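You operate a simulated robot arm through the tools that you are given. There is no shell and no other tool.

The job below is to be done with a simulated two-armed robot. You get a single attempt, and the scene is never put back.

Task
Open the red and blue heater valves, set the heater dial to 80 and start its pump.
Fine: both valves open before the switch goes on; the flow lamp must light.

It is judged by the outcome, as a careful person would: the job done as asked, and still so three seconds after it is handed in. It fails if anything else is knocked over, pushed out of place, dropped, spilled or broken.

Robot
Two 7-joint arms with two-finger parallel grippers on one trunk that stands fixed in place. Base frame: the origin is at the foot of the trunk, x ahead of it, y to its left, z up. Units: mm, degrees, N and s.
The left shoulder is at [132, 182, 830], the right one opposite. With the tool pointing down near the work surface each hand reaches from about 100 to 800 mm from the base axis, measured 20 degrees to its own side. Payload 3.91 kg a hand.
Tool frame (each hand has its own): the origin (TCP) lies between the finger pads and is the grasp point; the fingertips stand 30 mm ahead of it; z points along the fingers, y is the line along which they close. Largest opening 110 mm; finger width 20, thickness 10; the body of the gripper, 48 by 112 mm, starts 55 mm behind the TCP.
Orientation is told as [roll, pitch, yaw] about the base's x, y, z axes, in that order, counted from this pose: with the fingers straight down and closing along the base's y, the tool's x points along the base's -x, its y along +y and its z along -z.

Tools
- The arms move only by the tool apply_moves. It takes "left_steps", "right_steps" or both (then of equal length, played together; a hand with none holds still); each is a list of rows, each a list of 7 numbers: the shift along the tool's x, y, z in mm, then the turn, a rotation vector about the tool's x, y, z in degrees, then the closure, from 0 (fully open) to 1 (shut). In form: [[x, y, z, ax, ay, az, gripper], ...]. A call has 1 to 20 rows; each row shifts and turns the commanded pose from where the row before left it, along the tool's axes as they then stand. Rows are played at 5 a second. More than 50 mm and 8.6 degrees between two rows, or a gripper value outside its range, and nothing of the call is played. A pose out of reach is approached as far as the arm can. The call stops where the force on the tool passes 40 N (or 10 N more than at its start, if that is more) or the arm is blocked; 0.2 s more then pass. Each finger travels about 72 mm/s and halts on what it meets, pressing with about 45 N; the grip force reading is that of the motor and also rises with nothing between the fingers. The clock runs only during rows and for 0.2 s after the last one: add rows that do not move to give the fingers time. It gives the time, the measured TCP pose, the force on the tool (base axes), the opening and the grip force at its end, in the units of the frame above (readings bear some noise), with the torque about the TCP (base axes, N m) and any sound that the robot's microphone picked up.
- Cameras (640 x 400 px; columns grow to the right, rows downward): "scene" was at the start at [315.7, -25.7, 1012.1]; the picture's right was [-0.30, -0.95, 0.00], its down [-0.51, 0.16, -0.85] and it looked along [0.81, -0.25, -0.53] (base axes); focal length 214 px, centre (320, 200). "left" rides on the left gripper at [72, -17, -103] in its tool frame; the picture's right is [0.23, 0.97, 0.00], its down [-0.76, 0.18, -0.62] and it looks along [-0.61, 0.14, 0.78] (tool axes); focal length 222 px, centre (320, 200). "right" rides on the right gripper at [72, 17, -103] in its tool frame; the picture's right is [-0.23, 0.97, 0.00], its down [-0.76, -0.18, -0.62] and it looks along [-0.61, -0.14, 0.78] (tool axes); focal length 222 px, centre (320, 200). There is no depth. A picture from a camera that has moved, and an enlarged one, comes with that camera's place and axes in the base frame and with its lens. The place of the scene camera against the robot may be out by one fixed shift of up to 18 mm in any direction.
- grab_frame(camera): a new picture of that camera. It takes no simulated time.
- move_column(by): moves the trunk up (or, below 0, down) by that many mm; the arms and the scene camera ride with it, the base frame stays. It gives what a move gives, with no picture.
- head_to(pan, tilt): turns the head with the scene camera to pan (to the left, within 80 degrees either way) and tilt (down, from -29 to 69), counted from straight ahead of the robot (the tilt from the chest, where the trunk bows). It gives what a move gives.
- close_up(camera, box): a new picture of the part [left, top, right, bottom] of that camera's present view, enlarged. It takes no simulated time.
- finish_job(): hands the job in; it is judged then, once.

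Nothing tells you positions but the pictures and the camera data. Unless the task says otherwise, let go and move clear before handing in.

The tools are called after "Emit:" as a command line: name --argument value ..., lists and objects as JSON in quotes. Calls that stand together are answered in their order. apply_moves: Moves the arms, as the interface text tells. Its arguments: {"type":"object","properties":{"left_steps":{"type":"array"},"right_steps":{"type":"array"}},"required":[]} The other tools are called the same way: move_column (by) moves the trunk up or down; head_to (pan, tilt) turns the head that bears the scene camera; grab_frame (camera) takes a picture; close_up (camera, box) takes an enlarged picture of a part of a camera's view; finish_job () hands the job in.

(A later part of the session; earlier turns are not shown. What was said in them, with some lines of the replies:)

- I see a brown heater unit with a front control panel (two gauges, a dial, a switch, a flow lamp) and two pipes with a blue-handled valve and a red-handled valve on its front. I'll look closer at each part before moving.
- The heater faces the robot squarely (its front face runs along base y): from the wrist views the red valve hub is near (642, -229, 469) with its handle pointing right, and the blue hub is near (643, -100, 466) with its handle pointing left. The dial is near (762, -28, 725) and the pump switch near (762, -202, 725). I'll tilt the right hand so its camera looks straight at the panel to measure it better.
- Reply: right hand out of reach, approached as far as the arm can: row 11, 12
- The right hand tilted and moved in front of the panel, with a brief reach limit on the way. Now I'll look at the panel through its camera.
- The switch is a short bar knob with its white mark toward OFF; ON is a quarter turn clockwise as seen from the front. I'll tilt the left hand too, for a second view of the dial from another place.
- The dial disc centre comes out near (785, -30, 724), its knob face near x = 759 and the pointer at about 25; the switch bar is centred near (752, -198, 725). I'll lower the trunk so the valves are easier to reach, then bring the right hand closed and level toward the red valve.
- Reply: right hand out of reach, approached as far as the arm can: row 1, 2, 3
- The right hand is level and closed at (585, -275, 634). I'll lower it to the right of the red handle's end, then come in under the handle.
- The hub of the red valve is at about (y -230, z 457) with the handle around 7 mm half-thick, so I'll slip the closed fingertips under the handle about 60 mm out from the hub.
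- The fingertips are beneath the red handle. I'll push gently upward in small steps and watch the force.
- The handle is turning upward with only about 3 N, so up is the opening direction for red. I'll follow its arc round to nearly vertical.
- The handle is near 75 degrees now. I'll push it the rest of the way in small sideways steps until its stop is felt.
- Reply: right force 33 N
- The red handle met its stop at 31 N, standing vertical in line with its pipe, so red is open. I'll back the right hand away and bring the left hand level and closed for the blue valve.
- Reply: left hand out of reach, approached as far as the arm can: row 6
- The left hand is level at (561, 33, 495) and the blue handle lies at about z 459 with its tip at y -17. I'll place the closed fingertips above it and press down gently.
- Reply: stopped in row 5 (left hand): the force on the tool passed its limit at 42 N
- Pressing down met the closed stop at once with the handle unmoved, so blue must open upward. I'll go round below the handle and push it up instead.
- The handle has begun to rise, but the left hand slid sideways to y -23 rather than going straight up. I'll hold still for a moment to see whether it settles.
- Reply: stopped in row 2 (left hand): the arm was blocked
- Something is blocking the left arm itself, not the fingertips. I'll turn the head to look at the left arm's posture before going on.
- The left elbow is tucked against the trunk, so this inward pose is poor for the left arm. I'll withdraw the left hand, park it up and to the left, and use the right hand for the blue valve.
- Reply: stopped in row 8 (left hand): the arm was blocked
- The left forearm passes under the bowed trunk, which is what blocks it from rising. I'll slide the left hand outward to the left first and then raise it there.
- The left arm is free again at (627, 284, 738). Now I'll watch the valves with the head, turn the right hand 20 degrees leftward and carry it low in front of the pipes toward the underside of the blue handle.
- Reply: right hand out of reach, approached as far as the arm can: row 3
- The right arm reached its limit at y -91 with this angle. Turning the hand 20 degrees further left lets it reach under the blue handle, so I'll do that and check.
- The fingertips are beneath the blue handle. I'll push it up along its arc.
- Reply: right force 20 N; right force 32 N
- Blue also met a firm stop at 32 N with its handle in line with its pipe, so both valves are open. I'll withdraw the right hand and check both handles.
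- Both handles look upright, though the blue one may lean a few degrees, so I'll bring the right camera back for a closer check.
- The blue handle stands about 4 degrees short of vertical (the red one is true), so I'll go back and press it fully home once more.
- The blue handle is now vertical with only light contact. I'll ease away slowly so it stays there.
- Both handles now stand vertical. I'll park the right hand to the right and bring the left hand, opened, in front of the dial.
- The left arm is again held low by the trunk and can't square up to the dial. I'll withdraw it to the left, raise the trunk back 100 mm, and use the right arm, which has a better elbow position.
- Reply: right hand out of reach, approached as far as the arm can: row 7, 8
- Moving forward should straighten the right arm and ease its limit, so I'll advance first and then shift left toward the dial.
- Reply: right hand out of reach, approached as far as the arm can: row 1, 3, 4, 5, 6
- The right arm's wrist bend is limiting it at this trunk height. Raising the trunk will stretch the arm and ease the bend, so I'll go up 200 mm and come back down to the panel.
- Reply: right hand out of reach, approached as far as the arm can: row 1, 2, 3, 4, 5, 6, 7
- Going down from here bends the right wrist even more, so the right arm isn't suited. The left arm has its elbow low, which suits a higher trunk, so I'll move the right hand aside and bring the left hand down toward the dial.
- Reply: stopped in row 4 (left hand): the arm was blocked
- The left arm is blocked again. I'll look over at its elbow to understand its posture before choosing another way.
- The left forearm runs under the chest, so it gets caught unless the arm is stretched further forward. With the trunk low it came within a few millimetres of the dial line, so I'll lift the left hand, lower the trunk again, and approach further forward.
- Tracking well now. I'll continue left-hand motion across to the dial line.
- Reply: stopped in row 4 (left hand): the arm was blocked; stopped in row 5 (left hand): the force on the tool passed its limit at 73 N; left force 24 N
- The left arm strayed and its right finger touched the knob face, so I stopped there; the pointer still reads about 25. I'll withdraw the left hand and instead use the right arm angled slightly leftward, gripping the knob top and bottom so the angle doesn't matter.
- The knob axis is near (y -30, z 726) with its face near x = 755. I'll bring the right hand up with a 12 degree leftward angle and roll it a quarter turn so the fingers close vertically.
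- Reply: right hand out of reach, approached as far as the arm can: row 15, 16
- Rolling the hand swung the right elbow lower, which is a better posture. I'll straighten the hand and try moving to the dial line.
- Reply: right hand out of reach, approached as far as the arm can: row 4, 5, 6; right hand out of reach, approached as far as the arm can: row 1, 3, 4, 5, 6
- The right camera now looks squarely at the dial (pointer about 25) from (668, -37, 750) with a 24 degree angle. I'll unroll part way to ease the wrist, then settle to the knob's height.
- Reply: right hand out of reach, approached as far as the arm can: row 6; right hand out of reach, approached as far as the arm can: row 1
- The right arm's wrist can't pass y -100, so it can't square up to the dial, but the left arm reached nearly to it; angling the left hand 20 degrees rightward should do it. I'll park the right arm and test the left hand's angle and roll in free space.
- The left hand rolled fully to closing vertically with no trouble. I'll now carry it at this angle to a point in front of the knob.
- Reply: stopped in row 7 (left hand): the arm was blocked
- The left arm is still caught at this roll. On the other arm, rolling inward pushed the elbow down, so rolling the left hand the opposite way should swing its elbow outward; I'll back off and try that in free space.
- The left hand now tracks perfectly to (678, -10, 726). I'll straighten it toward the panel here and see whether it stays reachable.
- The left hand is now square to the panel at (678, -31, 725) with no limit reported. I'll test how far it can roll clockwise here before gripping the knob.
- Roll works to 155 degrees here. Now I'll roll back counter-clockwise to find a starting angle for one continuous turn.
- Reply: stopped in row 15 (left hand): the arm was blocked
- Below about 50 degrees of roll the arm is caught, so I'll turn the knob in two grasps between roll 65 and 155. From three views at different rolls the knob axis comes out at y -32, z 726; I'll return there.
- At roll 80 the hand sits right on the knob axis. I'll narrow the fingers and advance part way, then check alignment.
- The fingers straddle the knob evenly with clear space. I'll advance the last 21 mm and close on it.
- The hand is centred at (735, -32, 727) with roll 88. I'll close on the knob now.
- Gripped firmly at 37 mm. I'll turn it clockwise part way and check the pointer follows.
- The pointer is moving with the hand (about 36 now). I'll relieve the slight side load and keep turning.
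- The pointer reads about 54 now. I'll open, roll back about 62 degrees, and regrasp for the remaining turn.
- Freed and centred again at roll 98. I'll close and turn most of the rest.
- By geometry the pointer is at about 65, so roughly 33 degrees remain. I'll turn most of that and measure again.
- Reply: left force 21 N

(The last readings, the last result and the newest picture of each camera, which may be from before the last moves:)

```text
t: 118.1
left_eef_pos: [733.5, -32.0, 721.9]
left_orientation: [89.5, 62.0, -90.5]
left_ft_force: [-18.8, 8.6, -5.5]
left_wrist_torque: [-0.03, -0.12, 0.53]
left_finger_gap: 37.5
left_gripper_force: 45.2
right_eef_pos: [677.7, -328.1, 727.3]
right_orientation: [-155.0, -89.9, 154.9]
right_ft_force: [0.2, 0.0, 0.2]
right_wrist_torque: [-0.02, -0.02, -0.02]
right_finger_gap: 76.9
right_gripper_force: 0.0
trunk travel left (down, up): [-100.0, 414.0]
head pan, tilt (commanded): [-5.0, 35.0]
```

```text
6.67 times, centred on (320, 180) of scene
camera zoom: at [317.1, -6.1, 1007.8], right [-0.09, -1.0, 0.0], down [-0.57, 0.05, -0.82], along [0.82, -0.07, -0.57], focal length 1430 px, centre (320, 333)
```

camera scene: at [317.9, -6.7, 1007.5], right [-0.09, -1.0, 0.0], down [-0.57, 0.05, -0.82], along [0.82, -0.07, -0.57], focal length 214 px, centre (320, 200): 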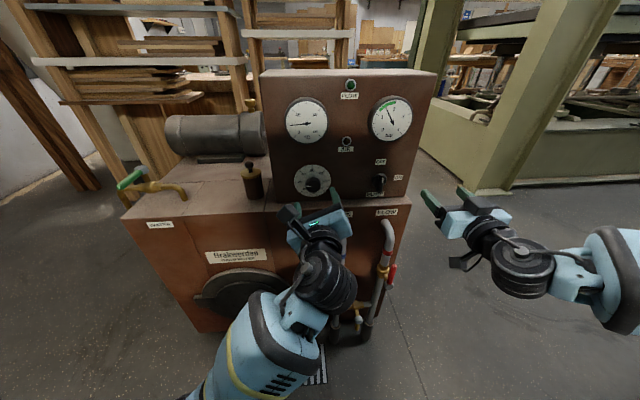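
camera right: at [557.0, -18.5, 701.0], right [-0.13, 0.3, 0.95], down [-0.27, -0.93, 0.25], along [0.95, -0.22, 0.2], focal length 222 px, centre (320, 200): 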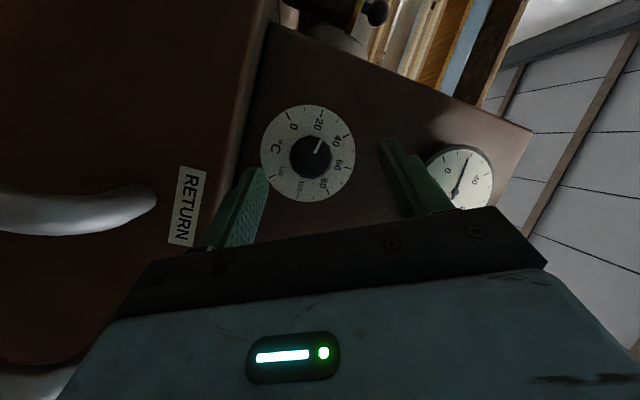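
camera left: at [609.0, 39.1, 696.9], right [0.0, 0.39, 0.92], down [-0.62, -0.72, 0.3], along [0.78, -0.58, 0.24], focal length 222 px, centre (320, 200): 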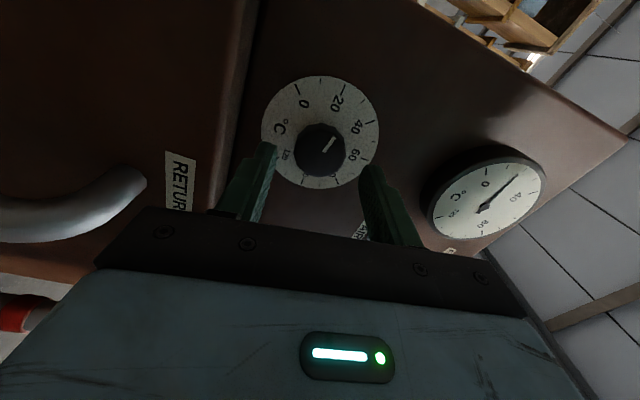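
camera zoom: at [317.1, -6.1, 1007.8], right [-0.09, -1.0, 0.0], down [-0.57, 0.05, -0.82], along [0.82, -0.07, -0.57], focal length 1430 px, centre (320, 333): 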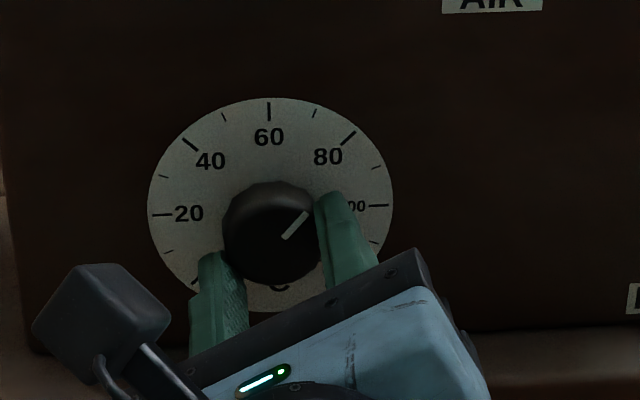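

Emit:
apply_moves --left_steps '[[0, 0, -1, 0, 0, 4, 1], [0, 0, 0, 0, 0, 0, 1]]'

Emit:
close_up --camera "scene" --box '[290, 160, 340, 200]'

Emit:
close_up --camera "left" --box '[270, 60, 400, 160]'

```text
t: 118.7
left_eef_pos: [733.7, -30.9, 722.9]
left_orientation: [89.7, 65.9, -90.4]
left_ft_force: [-7.1, 7.6, -6.2]
left_wrist_torque: [-0.01, 0.88, 0.23]
left_finger_gap: 37.3
left_gripper_force: 44.8
right_eef_pos: [676.6, -327.6, 726.3]
right_orientation: [-112.4, -90.0, 112.3]
right_ft_force: [0.4, -0.6, 0.3]
right_wrist_torque: [0.0, 0.02, 0.03]
right_finger_gap: 76.9
right_gripper_force: 0.0
trunk travel left (down, up): [-100.0, 414.0]
head pan, tilt (commanded): [-5.0, 35.0]
```

```text
10.00 times, centred on (315, 180) of scene
camera zoom: at [318.1, -6.1, 1007.5], right [-0.09, -1.0, 0.0], down [-0.57, 0.05, -0.82], along [0.82, -0.07, -0.57], focal length 2145 px, centre (370, 400)
```

zoom: 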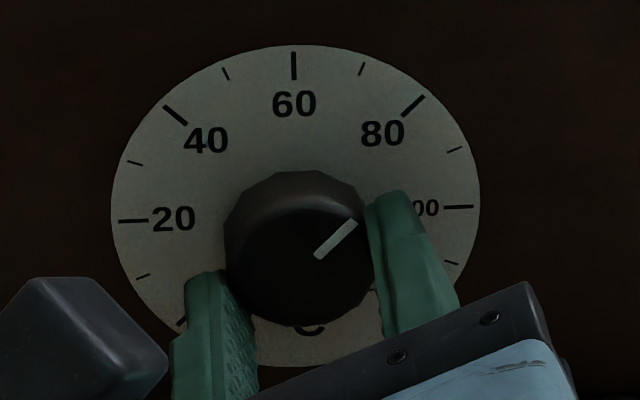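

```text
4.00 times, centred on (335, 110) of left
camera zoom: at [629.9, 13.9, 782.3], right [0.0, -0.8, 0.6], down [-0.63, -0.47, -0.62], along [0.78, -0.38, -0.5], focal length 888 px, centre (260, 560)
```

zoom: 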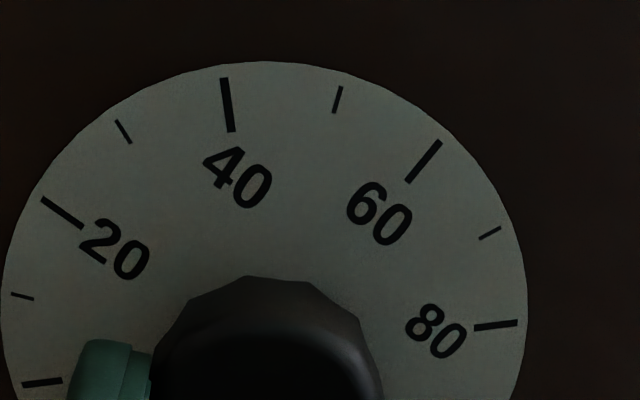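

Emit:
close_up --camera "scene" --box '[310, 168, 330, 190]'

Emit:
close_up --camera "left" --box '[290, 100, 370, 180]'

```text
16.00 times, centred on (320, 179) of scene
camera zoom: at [318.1, -6.1, 1007.5], right [-0.09, -1.0, 0.0], down [-0.57, 0.05, -0.82], along [0.82, -0.07, -0.57], focal length 3432 px, centre (320, 536)
```

zoom: 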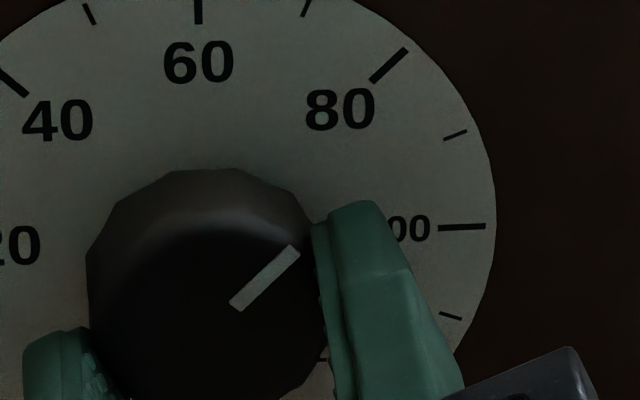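

```text
5.00 times, centred on (330, 140) of left
camera zoom: at [629.9, 13.9, 782.3], right [0.0, -0.8, 0.6], down [-0.63, -0.47, -0.62], along [0.78, -0.38, -0.5], focal length 1111 px, centre (270, 500)
```

zoom: 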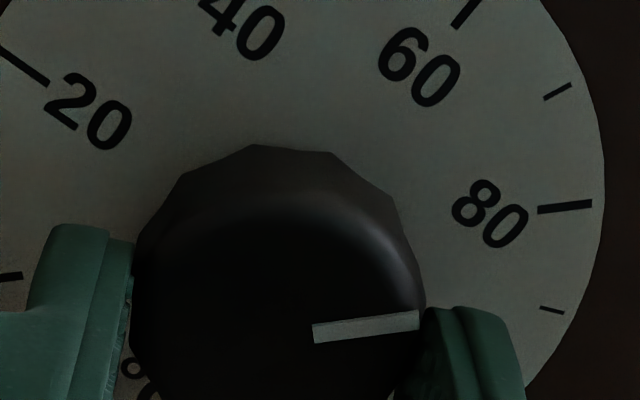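

Both views put the pointer at about 79 to 79.5, so I'll add a touch under 2 degrees and then let go.

Emit:
apply_moves --left_steps '[[0, 0, 0, 0, 0, 1.7, 1], [0, 0, 0, 0, 0, 0, 1]]'

Emit:
close_up --camera "scene" --box '[310, 168, 330, 190]'

```text
t: 119.3
left_eef_pos: [734.7, -30.3, 721.4]
left_orientation: [89.5, 67.5, -90.4]
left_ft_force: [-2.7, 10.5, -6.0]
left_wrist_torque: [-0.05, 0.62, 0.25]
left_finger_gap: 37.2
left_gripper_force: 44.7
right_eef_pos: [677.4, -328.6, 727.4]
right_orientation: [-95.0, -89.9, 95.0]
right_ft_force: [0.4, 0.4, -0.2]
right_wrist_torque: [-0.02, 0.01, 0.01]
right_finger_gap: 77.2
right_gripper_force: 0.0
trunk travel left (down, up): [-100.0, 414.0]
head pan, tilt (commanded): [-5.0, 35.0]
```

```text
16.00 times, centred on (320, 179) of scene
camera zoom: at [318.3, -5.9, 1007.4], right [-0.09, -1.0, 0.0], down [-0.57, 0.05, -0.82], along [0.82, -0.07, -0.57], focal length 3432 px, centre (320, 536)
```

zoom: 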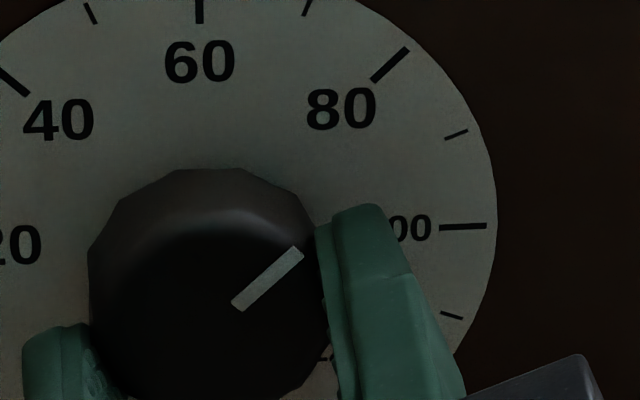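

The pointer now lines up with the 80 mark. I'll open the fingers and back straight out.

Emit:
apply_moves --left_steps '[[0, 0, 0, 0, 0, 0, 0.48], [0, 0, 0, 0, 0, 0, 0.48], [0, 0, -10, 0, 0, 0, 0.48], [0, 0, -15, 0, 0, 0, 0.48], [0, 0, -15, 0, 0, 0, 0.48], [0, 0, -20, 0, 0, 0, 0.48]]'

Emit:
grab_frame --camera "scene"

Emit:
close_up --camera "scene" --box '[290, 160, 340, 200]'

Emit:
close_up --camera "left" --box '[260, 50, 380, 170]'

```text
t: 120.7
left_eef_pos: [672.7, -32.1, 723.4]
left_orientation: [89.8, 67.6, -90.3]
left_ft_force: [-1.1, 0.1, 0.5]
left_wrist_torque: [0.01, -0.02, 0.0]
left_finger_gap: 57.0
left_gripper_force: 0.1
right_eef_pos: [677.2, -328.2, 727.6]
right_orientation: [-167.8, -90.1, 167.7]
right_ft_force: [-0.2, 0.2, -0.4]
right_wrist_torque: [-0.02, -0.01, 0.01]
right_finger_gap: 76.7
right_gripper_force: 0.0
trunk travel left (down, up): [-100.0, 414.0]
head pan, tilt (commanded): [-5.0, 35.0]
```

```text
taken
camera scene: at [318.0, -6.7, 1007.5], right [-0.09, -1.0, 0.0], down [-0.57, 0.05, -0.82], along [0.82, -0.07, -0.57], focal length 214 px, centre (320, 200)
```

scene: 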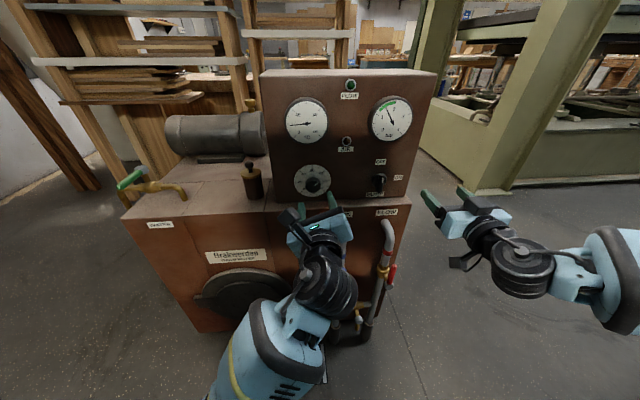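

```text
10.00 times, centred on (315, 180) of scene
camera zoom: at [318.0, -6.7, 1007.5], right [-0.09, -1.0, 0.0], down [-0.57, 0.05, -0.82], along [0.82, -0.07, -0.57], focal length 2145 px, centre (370, 400)
```

zoom: 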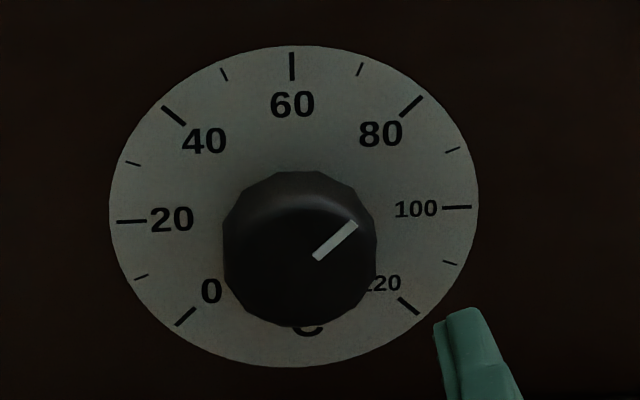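

```text
3.33 times, centred on (320, 110) of left
camera zoom: at [568.9, 11.6, 784.6], right [0.0, -0.81, 0.58], down [-0.63, -0.45, -0.64], along [0.78, -0.37, -0.51], focal length 740 px, centre (320, 500)
```

zoom: 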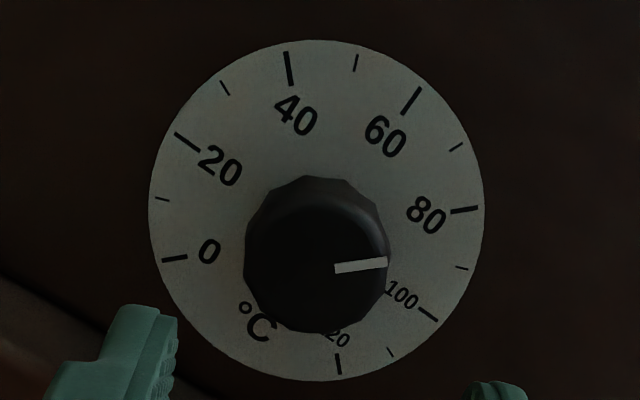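

The dial reads 80. Now I'll move the left hand away to the left and bring the right hand in front of the pump switch.

Emit:
apply_moves --left_steps '[[0, 0, -15, 0, 0, 0, 0.48], [15.2, -36.9, -5, 0, 0, 0, 0.48], [15.2, -36.9, -5, 0, 0, 0, 0.48], [15.2, -36.9, -5, 0, 0, 0, 0.48], [15.2, -36.9, 0, 0, 0, 0, 0.48]]' --right_steps '[[0, 26, 2, 0, 0, 0, 0.4], [0, 26, 2, 0, 0, 0, 0.4], [0, 26, 2, 0, 0, 0, 0.4], [0, 26, 2, 0, 0, 0, 0.4], [0, 26, 2, 0, 0, 0, 0.4]]'

Emit:
grab_frame --camera "right"

Emit:
grab_frame --camera "scene"

Emit:
close_up --camera "right" --box '[220, 60, 420, 210]'

```text
t: 121.9
left_eef_pos: [645.3, 127.4, 723.5]
left_orientation: [89.7, 67.6, -90.5]
left_ft_force: [0.2, -0.4, 0.4]
left_wrist_torque: [0.02, 0.0, 0.03]
left_finger_gap: 57.0
left_gripper_force: 0.0
right_eef_pos: [686.5, -198.8, 725.3]
right_orientation: [176.2, -89.9, -176.2]
right_ft_force: [0.1, 0.3, -0.5]
right_wrist_torque: [-0.01, 0.0, 0.0]
right_finger_gap: 66.0
right_gripper_force: 0.0
trunk travel left (down, up): [-100.0, 414.0]
head pan, tilt (commanded): [-5.0, 35.0]
```

```text
taken
camera right: at [582.9, -182.0, 653.8], right [0.0, 0.97, 0.23], down [-0.62, -0.18, 0.76], along [0.78, -0.14, 0.61], focal length 222 px, centre (320, 200)
```

right: 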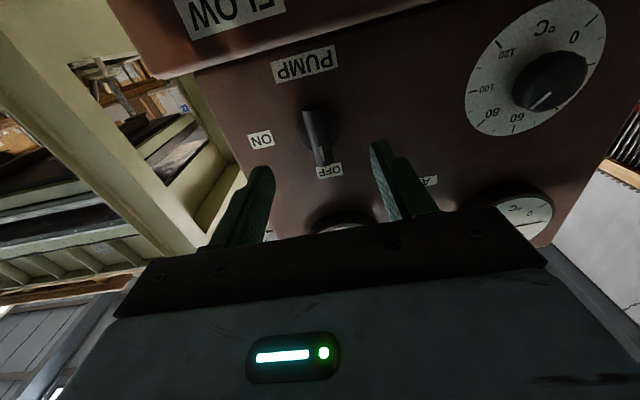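

```text
taken
camera scene: at [317.9, -6.9, 1007.6], right [-0.09, -1.0, 0.0], down [-0.57, 0.05, -0.82], along [0.82, -0.07, -0.57], focal length 214 px, centre (320, 200)
```

scene: 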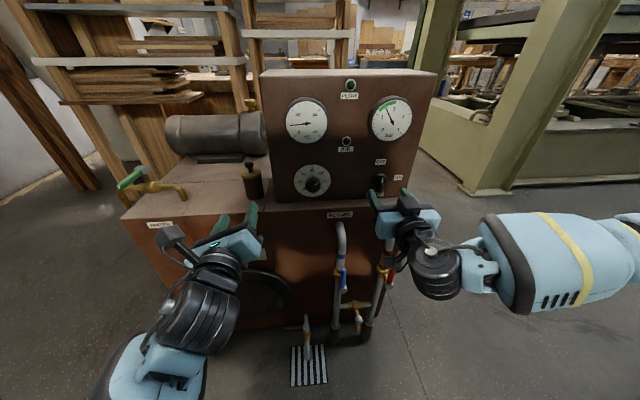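

```text
2.67 times, centred on (320, 135) of right
camera zoom: at [582.9, -182.0, 653.8], right [0.0, 0.97, 0.23], down [-0.62, -0.18, 0.76], along [0.78, -0.14, 0.61], focal length 592 px, centre (320, 373)
```

zoom: 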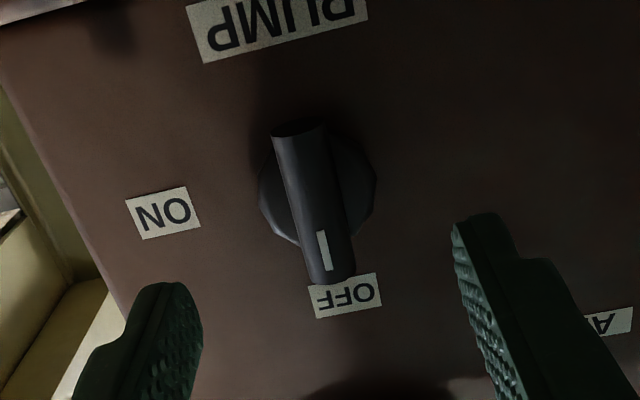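

The right hand is lined up with the switch bar within about a millimetre. I'll narrow the fingers and advance until they overlap the bar.

Emit:
apply_moves --right_steps '[[0, -1, 0, 0, 0, 0, 0.62], [0, 0, 13, 0, 0, 0, 0.62], [0, 0, 13, 0, 0, 0, 0.62]]'

Emit:
close_up --camera "right" --box '[220, 60, 420, 210]'

Emit:
close_up --camera "scene" --box '[350, 150, 430, 220]'

```text
t: 122.7
left_eef_pos: [644.5, 127.7, 724.4]
left_orientation: [89.8, 67.6, -90.3]
left_ft_force: [-0.9, 0.1, 0.2]
left_wrist_torque: [0.02, 0.02, -0.02]
left_finger_gap: 57.3
left_gripper_force: 0.0
right_eef_pos: [712.6, -200.4, 726.7]
right_orientation: [22.8, -90.1, -22.9]
right_ft_force: [-0.5, -0.3, -0.7]
right_wrist_torque: [0.03, -0.04, 0.03]
right_finger_gap: 41.8
right_gripper_force: 0.1
trunk travel left (down, up): [-100.0, 414.0]
head pan, tilt (commanded): [-5.0, 35.0]
```

```text
2.67 times, centred on (320, 135) of right
camera zoom: at [609.1, -182.5, 653.8], right [0.0, 0.97, 0.23], down [-0.62, -0.18, 0.76], along [0.78, -0.14, 0.61], focal length 592 px, centre (320, 373)
```

zoom: 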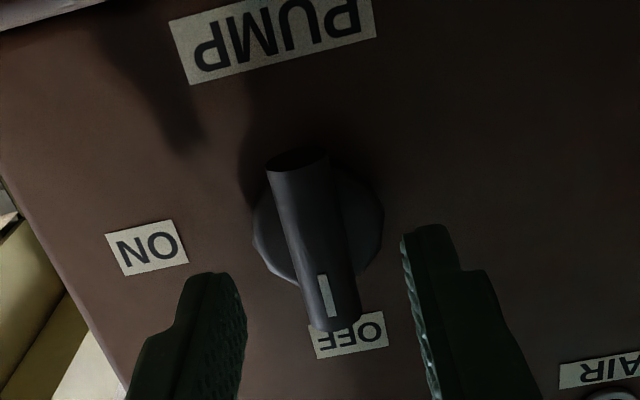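

```text
5.71 times, centred on (390, 185) of scene
camera zoom: at [318.0, -6.6, 1007.5], right [-0.09, -1.0, 0.0], down [-0.57, 0.05, -0.82], along [0.82, -0.07, -0.57], focal length 1226 px, centre (-80, 286)
```

zoom: 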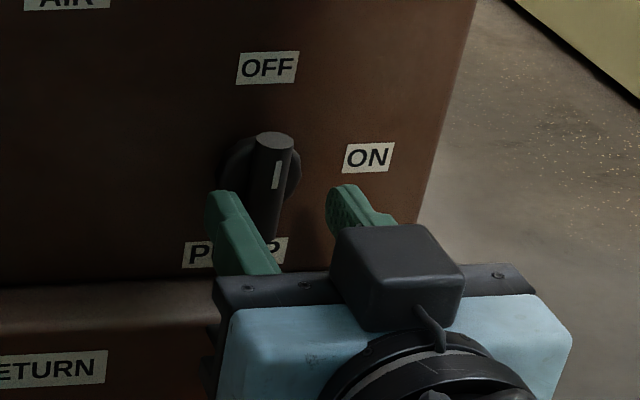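

Emit:
apply_moves --right_steps '[[0, 0, 7, 0, 0, 0, 0.62], [0, 0, 6, 0, 0, 0, 0.62]]'

Emit:
close_up --camera "right" --box '[220, 60, 420, 210]'

Emit:
close_up --camera "scene" --box '[350, 150, 430, 220]'

```text
t: 123.3
left_eef_pos: [644.1, 128.9, 723.7]
left_orientation: [89.9, 67.6, -90.4]
left_ft_force: [0.2, -0.2, -0.2]
left_wrist_torque: [0.0, 0.01, 0.01]
left_finger_gap: 57.3
left_gripper_force: 0.1
right_eef_pos: [726.1, -199.4, 726.4]
right_orientation: [-7.8, -90.0, 7.9]
right_ft_force: [-1.5, -0.4, 0.2]
right_wrist_torque: [0.03, -0.01, 0.03]
right_finger_gap: 42.0
right_gripper_force: 0.1
trunk travel left (down, up): [-100.0, 414.0]
head pan, tilt (commanded): [-5.0, 35.0]
```

```text
2.67 times, centred on (320, 135) of right
camera zoom: at [622.0, -182.5, 653.4], right [0.0, 0.97, 0.23], down [-0.62, -0.18, 0.76], along [0.78, -0.14, 0.61], focal length 592 px, centre (320, 373)
```

zoom: 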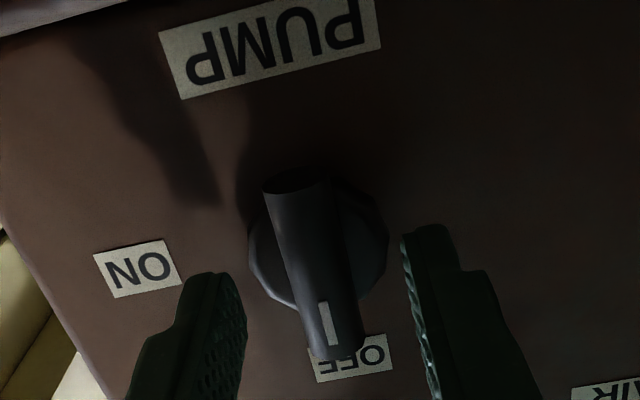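

```text
5.71 times, centred on (390, 185) of scene
camera zoom: at [318.0, -6.7, 1007.5], right [-0.09, -1.0, 0.0], down [-0.57, 0.05, -0.82], along [0.82, -0.07, -0.57], focal length 1226 px, centre (-80, 286)
```

zoom: 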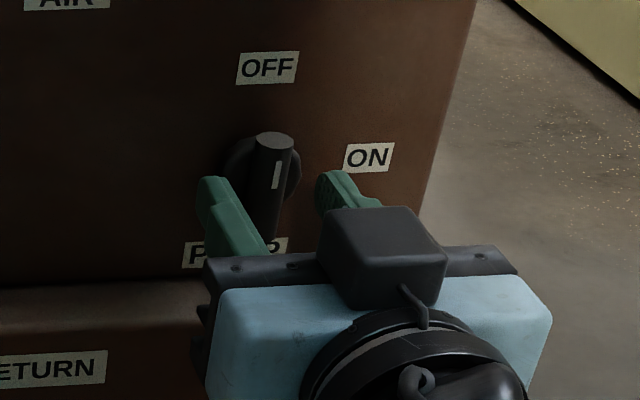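

The fingers overlap the bar and it sits midway between them. I'll close on it.

Emit:
apply_moves --right_steps '[[0, 0, 1.5, 0, 0, 0, 0.7], [0, 0, 0, 0, 0, 0, 0.85], [0, 0, 0, 0, 0, 0, 1], [0, 0, 0, 0, 0, 0, 1]]'

Emit:
close_up --camera "right" --box '[220, 60, 420, 210]'

Emit:
close_up --camera "scene" --box '[350, 150, 430, 220]'

```text
t: 124.3
left_eef_pos: [644.8, 128.2, 723.4]
left_orientation: [89.8, 67.6, -90.4]
left_ft_force: [-0.1, 0.3, 0.2]
left_wrist_torque: [0.01, 0.02, 0.01]
left_finger_gap: 57.3
left_gripper_force: 0.0
right_eef_pos: [727.3, -199.7, 726.0]
right_orientation: [-163.8, -90.0, 163.8]
right_ft_force: [0.3, 0.5, 0.6]
right_wrist_torque: [-0.03, 0.1, -0.01]
right_finger_gap: 15.6
right_gripper_force: 44.8
trunk travel left (down, up): [-100.0, 414.0]
head pan, tilt (commanded): [-5.0, 35.0]
```

```text
2.67 times, centred on (320, 135) of right
camera zoom: at [623.5, -182.7, 653.6], right [0.0, 0.97, 0.23], down [-0.62, -0.18, 0.76], along [0.78, -0.14, 0.61], focal length 592 px, centre (320, 373)
```

zoom: 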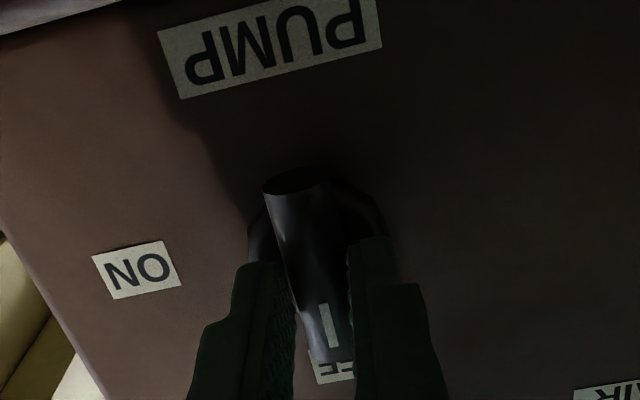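

```text
5.71 times, centred on (390, 185) of scene
camera zoom: at [318.0, -6.6, 1007.5], right [-0.09, -1.0, 0.0], down [-0.57, 0.05, -0.82], along [0.82, -0.07, -0.57], focal length 1226 px, centre (-80, 286)
```

zoom: 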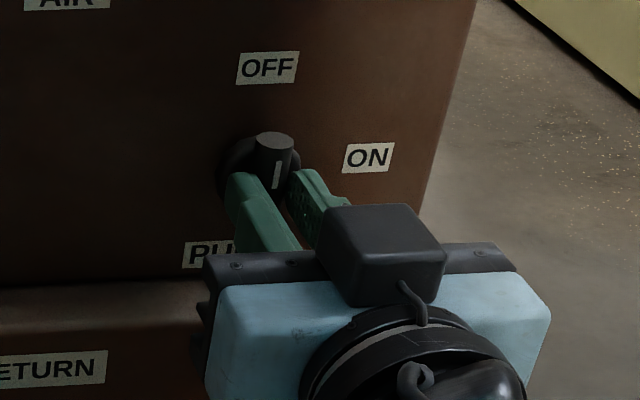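

The bar is gripped cleanly with almost no side load. Valves and dial are set, so I'll turn the switch clockwise, first part way.

Emit:
apply_moves --right_steps '[[0, 0, 0, 0, 0, 6, 1], [0, 0, 0, 0, 0, 6, 1], [0, 0, 0, 0, 0, 6, 1], [0, 0, 0, 0, 0, 6, 1]]'

Emit:
close_up --camera "scene" --box '[350, 150, 430, 220]'

```text
t: 125.3
left_eef_pos: [644.6, 127.6, 723.8]
left_orientation: [89.9, 67.5, -90.4]
left_ft_force: [0.0, 0.4, 0.8]
left_wrist_torque: [0.0, -0.02, 0.01]
left_finger_gap: 57.0
left_gripper_force: 0.1
right_eef_pos: [728.0, -200.4, 726.4]
right_orientation: [90.0, -65.9, -90.0]
right_ft_force: [-2.6, -2.8, -1.7]
right_wrist_torque: [-0.02, 0.19, -0.04]
right_finger_gap: 15.8
right_gripper_force: 44.5
trunk travel left (down, up): [-100.0, 414.0]
head pan, tilt (commanded): [-5.0, 35.0]
```

```text
5.71 times, centred on (390, 185) of scene
camera zoom: at [317.9, -6.9, 1007.6], right [-0.09, -1.0, 0.0], down [-0.57, 0.05, -0.82], along [0.82, -0.07, -0.57], focal length 1226 px, centre (-80, 286)
```

zoom: 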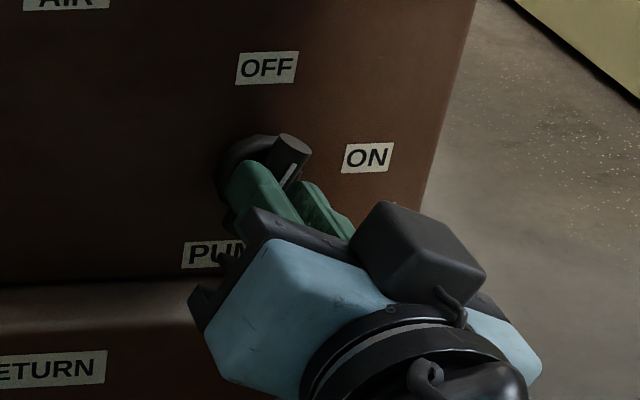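

The switch follows smoothly. I'll continue the turn toward ON.

Emit:
apply_moves --right_steps '[[0, 0, 0, 0, 0, 6, 1], [0, 0, 0, 0, 0, 6, 1], [0, 0, 0, 0, 0, 6, 1], [0, 0, 0, 0, 0, 6, 1], [0, 0, 0, 0, 0, 6, 1], [0, 0, 0, 0, 0, 6, 1]]'

Emit:
close_up --camera "scene" --box '[350, 150, 430, 220]'

```text
t: 126.7
left_eef_pos: [644.3, 127.4, 724.9]
left_orientation: [89.8, 67.5, -90.4]
left_ft_force: [0.2, 0.1, 0.2]
left_wrist_torque: [0.01, 0.0, 0.03]
left_finger_gap: 57.3
left_gripper_force: 0.2
right_eef_pos: [727.5, -200.9, 726.4]
right_orientation: [90.1, -29.8, -90.1]
right_ft_force: [-9.0, -12.7, -6.3]
right_wrist_torque: [-0.03, 0.3, -0.11]
right_finger_gap: 15.5
right_gripper_force: 44.9
trunk travel left (down, up): [-100.0, 414.0]
head pan, tilt (commanded): [-5.0, 35.0]
```

```text
5.71 times, centred on (390, 185) of scene
camera zoom: at [317.8, -7.6, 1007.5], right [-0.09, -1.0, 0.0], down [-0.57, 0.05, -0.82], along [0.82, -0.07, -0.57], focal length 1226 px, centre (-80, 286)
```

zoom: 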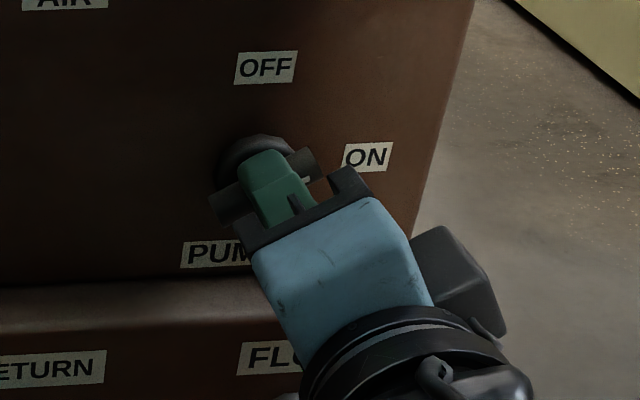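

Emit:
apply_moves --right_steps '[[-0.9, -1.3, -1, 0, 0, 6, 1], [0, 0, 0, 0, 0, 6, 1], [0, 0, 0, 0, 0, 6, 1], [0, 0, 0, 0, 0, 6, 1]]'

Emit:
close_up --camera "scene" --box '[280, 60, 440, 220]'

```text
t: 127.7
left_eef_pos: [646.4, 126.9, 722.7]
left_orientation: [89.5, 67.7, -90.8]
left_ft_force: [-0.6, 0.2, -0.2]
left_wrist_torque: [0.01, 0.0, 0.03]
left_finger_gap: 57.2
left_gripper_force: 0.1
right_eef_pos: [728.5, -202.0, 725.9]
right_orientation: [88.6, -6.4, -90.1]
right_ft_force: [-16.6, -16.3, -31.8]
right_wrist_torque: [-0.01, 0.92, 0.23]
right_finger_gap: 15.5
right_gripper_force: 45.5
right hand out of reach, approached as far as the arm can: row 4
trunk travel left (down, up): [-100.0, 414.0]
head pan, tilt (commanded): [-5.0, 35.0]
```

```text
2.50 times, centred on (360, 140) of scene
camera zoom: at [319.4, -8.6, 1006.7], right [-0.09, -1.0, 0.0], down [-0.57, 0.05, -0.82], along [0.82, -0.07, -0.57], focal length 536 px, centre (220, 350)
```

zoom: 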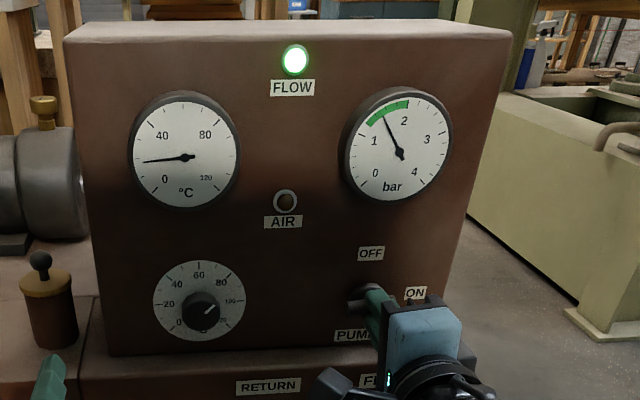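

The FLOW lamp has lit. The switch is near 84 degrees, so I'll relieve the side load and try to bring it fully round to ON.

Emit:
apply_moves --right_steps '[[-1.3, -2.2, -1.5, 0, 0, 0, 1], [0, -1, 0, 0, 0, 3, 1], [0, 0, 0, 0, 0, 3, 1]]'

Emit:
close_up --camera "scene" --box '[350, 150, 430, 220]'

Emit:
close_up --camera "right" --box '[220, 60, 420, 210]'

```text
t: 128.2
left_eef_pos: [646.0, 127.7, 723.7]
left_orientation: [89.5, 67.7, -90.6]
left_ft_force: [-0.9, -0.4, -0.6]
left_wrist_torque: [0.0, 0.0, 0.0]
left_finger_gap: 57.2
left_gripper_force: 0.0
right_eef_pos: [728.0, -201.6, 726.1]
right_orientation: [87.8, -5.7, -90.2]
right_ft_force: [13.6, -1.1, -5.3]
right_wrist_torque: [0.07, 0.31, -0.3]
right_finger_gap: 15.8
right_gripper_force: 45.0
right hand out of reach, approached as far as the arm can: row 1, 2
trunk travel left (down, up): [-100.0, 414.0]
head pan, tilt (commanded): [-5.0, 35.0]
stopped in row 2 (right hand): the force on the tool passed its limit at 54 N (the readings are from after the stop); the commanded pose is now the measured one
```

```text
5.71 times, centred on (390, 185) of scene
camera zoom: at [319.4, -6.5, 1007.4], right [-0.09, -1.0, 0.0], down [-0.57, 0.05, -0.82], along [0.82, -0.07, -0.57], focal length 1226 px, centre (-80, 286)
```

zoom: 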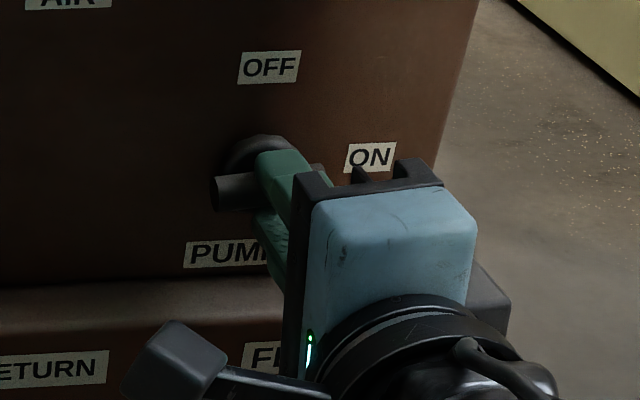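

```text
2.67 times, centred on (320, 135) of right
camera zoom: at [624.7, -126.6, 739.2], right [0.04, -0.13, 0.99], down [-0.63, -0.77, -0.08], along [0.77, -0.62, -0.11], focal length 592 px, centre (320, 373)
```

zoom: 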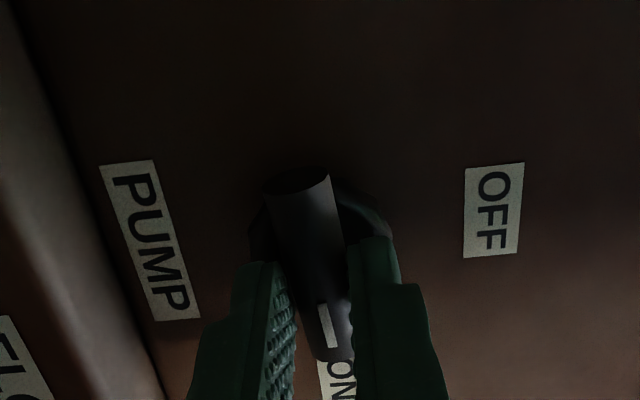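

The right wrist has reached its roll limit at about 84 degrees with the lamp lit. I'll release the bar, back out, and see where it rests.

Emit:
apply_moves --right_steps '[[0, 0, 0, 0, 0, 0, 0.8], [0, 0, 0, 0, 0, 0, 0.6], [0, 0, -10, 0, 0, 0, 0.6], [0, 0, -15, 0, 0, 0, 0.6], [0, 0, -20, 0, 0, 0, 0.6]]'

Emit:
close_up --camera "scene" --box '[280, 60, 440, 220]'

Emit:
close_up --camera "right" --box '[220, 40, 420, 190]'

Emit:
close_up --camera "scene" --box '[360, 160, 410, 200]'

```text
t: 129.4
left_eef_pos: [645.0, 128.6, 722.8]
left_orientation: [89.8, 67.6, -90.4]
left_ft_force: [0.1, -0.1, 0.3]
left_wrist_torque: [-0.01, 0.0, -0.02]
left_finger_gap: 57.1
left_gripper_force: 0.0
right_eef_pos: [681.5, -198.6, 735.5]
right_orientation: [87.9, -5.9, -90.0]
right_ft_force: [0.0, 1.0, 0.2]
right_wrist_torque: [-0.01, -0.02, 0.03]
right_finger_gap: 44.0
right_gripper_force: 0.1
right hand out of reach, approached as far as the arm can: row 5
trunk travel left (down, up): [-100.0, 414.0]
head pan, tilt (commanded): [-5.0, 35.0]
```

```text
2.50 times, centred on (360, 140) of scene
camera zoom: at [318.0, -6.6, 1007.6], right [-0.09, -1.0, 0.0], down [-0.57, 0.05, -0.82], along [0.82, -0.07, -0.57], focal length 536 px, centre (220, 350)
```

zoom: 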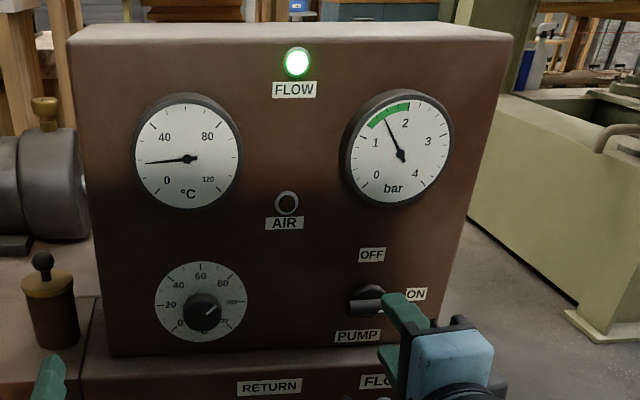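

```text
2.67 times, centred on (320, 115) of right
camera zoom: at [578.2, -124.3, 747.5], right [0.03, -0.13, 0.99], down [-0.63, -0.77, -0.08], along [0.78, -0.62, -0.11], focal length 592 px, centre (320, 427)
```

zoom: 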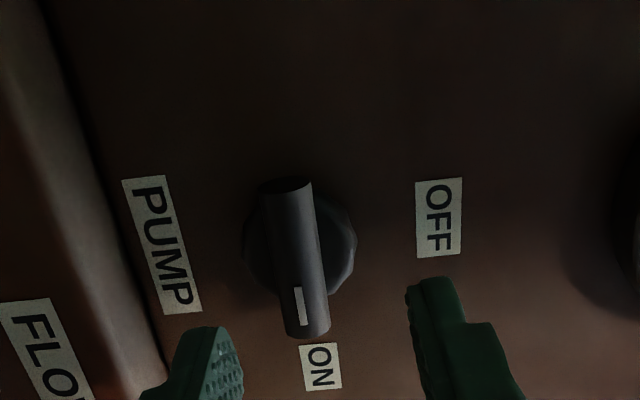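

```text
10.00 times, centred on (385, 180) of scene
camera zoom: at [318.0, -6.6, 1007.6], right [-0.09, -1.0, 0.0], down [-0.57, 0.05, -0.82], along [0.82, -0.07, -0.57], focal length 2145 px, centre (-330, 400)
```

zoom: 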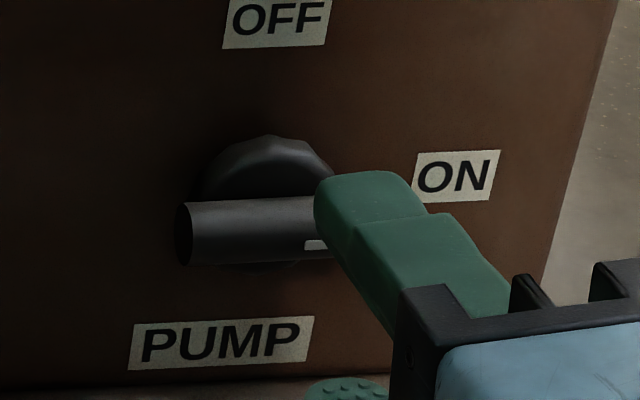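

The switch rests exactly horizontal at ON and the FLOW lamp stays lit. I'll now withdraw the right hand clear of the panel.

Emit:
apply_moves --right_steps '[[0, 0, 0, 0, 0, -8.4, 0.6], [0, 0, 0, 0, 0, -8.4, 0.6], [0, 0, 0, 0, 0, -8.4, 0.6], [0, 0, 0, 0, 0, -8.4, 0.6], [0, 0, 0, 0, 0, -8.4, 0.6], [0, 0, 0, 0, 0, -8.4, 0.6], [0, 0, 0, 0, 0, -8.4, 0.6], [0, 0, 0, 0, 0, -8.4, 0.6], [0, 0, 0, 0, 0, -8.4, 0.6], [0, 0, 0, 0, 0, -8.4, 0.6], [0, -30, -10, 0, 0, 0, 0.6], [0, -35, -10, 0, 0, 0, 0.6], [0, -35, -10, 0, 0, 0, 0.6], [0, -35, 0, 0, 0, 0, 0.6]]'

Emit:
grab_frame --camera "scene"

Emit:
close_up --camera "scene" --box '[260, 60, 440, 220]'

Emit:
close_up --camera "scene" --box '[310, 200, 430, 330]'

Emit:
close_up --camera "scene" --box '[290, 160, 340, 200]'

```text
t: 132.4
left_eef_pos: [644.8, 128.2, 724.6]
left_orientation: [89.8, 67.5, -90.4]
left_ft_force: [0.1, -0.4, 0.4]
left_wrist_torque: [-0.03, 0.0, -0.02]
left_finger_gap: 57.2
left_gripper_force: 0.1
right_eef_pos: [650.8, -332.9, 735.4]
right_orientation: [9.7, -88.1, -9.9]
right_ft_force: [0.2, 0.8, 0.7]
right_wrist_torque: [0.01, 0.03, 0.01]
right_finger_gap: 44.0
right_gripper_force: 0.0
trunk travel left (down, up): [-100.0, 414.0]
head pan, tilt (commanded): [-5.0, 35.0]
```

```text
taken
camera scene: at [317.9, -6.6, 1007.6], right [-0.09, -1.0, 0.0], down [-0.57, 0.05, -0.82], along [0.82, -0.07, -0.57], focal length 214 px, centre (320, 200)
```

scene: 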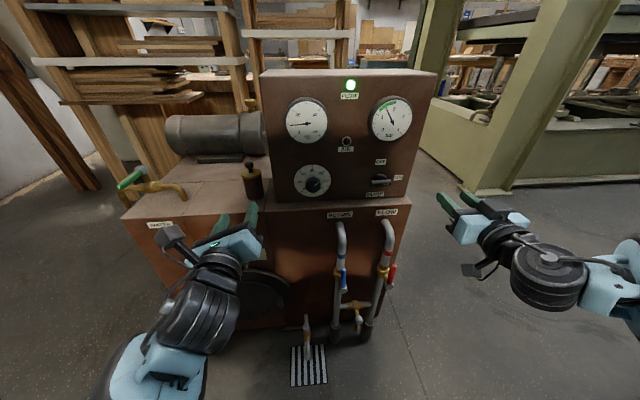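

```text
2.50 times, centred on (350, 140) of scene
camera zoom: at [317.9, -6.6, 1007.6], right [-0.09, -1.0, 0.0], down [-0.57, 0.05, -0.82], along [0.82, -0.07, -0.57], focal length 536 px, centre (245, 350)
```

zoom: 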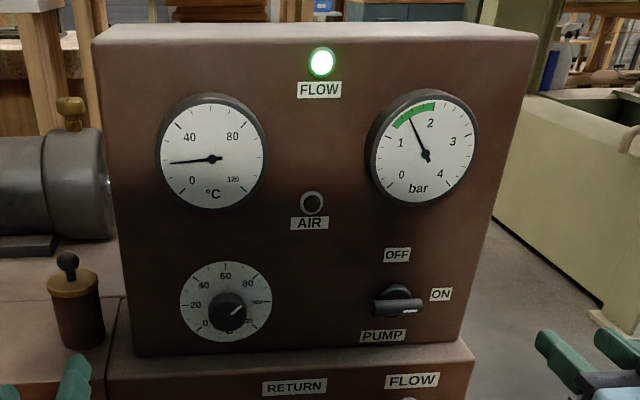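

```text
3.08 times, centred on (370, 265) of scene
camera zoom: at [317.9, -6.6, 1007.6], right [-0.09, -1.0, 0.0], down [-0.57, 0.05, -0.82], along [0.82, -0.07, -0.57], focal length 660 px, centre (166, 0)
```

zoom: 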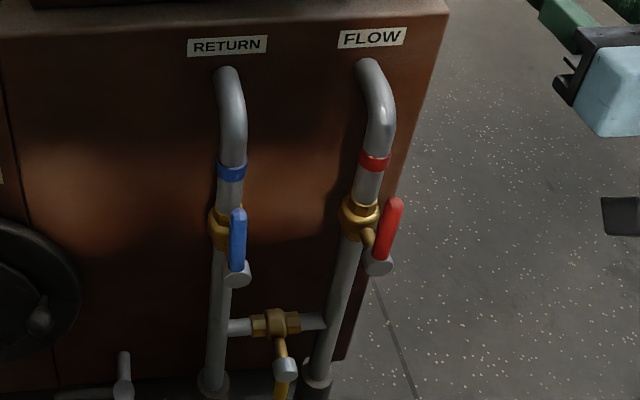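

```text
10.00 times, centred on (315, 180) of scene
camera zoom: at [317.9, -6.6, 1007.6], right [-0.09, -1.0, 0.0], down [-0.57, 0.05, -0.82], along [0.82, -0.07, -0.57], focal length 2145 px, centre (370, 400)
```

zoom: 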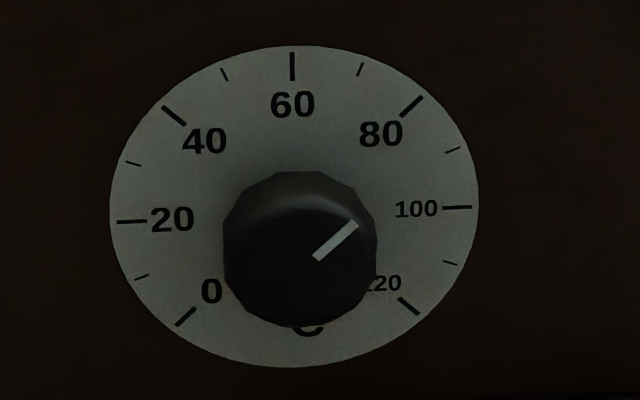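

The FLOW lamp is lit, the red and blue handles stand in line with their pipes, the dial points at 80 and the pump switch is at ON. Both hands are open and clear, and the bypass, drain and water valves are untouched, so I'm handing the job in.

Emit:
finish_job

```text
The job is handed in.
```

The heater is running: both valves are open, the dial is at 80, the pump switch is at ON and the FLOW lamp is lit.

- **Valves:** The red and blue handles both stand upright in line with their pipes. I opened both before turning on the switch. The blue one rested a few degrees short after the first push, so I pressed it the rest of the way.
- **Dial:** The pointer reads 80, to within about half a division of what the cameras can show.
- **Switch:** The bar rests level at ON, and the FLOW lamp stayed lit after I let go.
- **One bump:** While I was lining up on the dial, the left hand's fingertip pressed the knob face, with a force spike of 73 N before it stopped. The knob did not turn, and I saw no damage.

I did not touch the bypass, drain or water valves. Both hands are open and clear of the heater.
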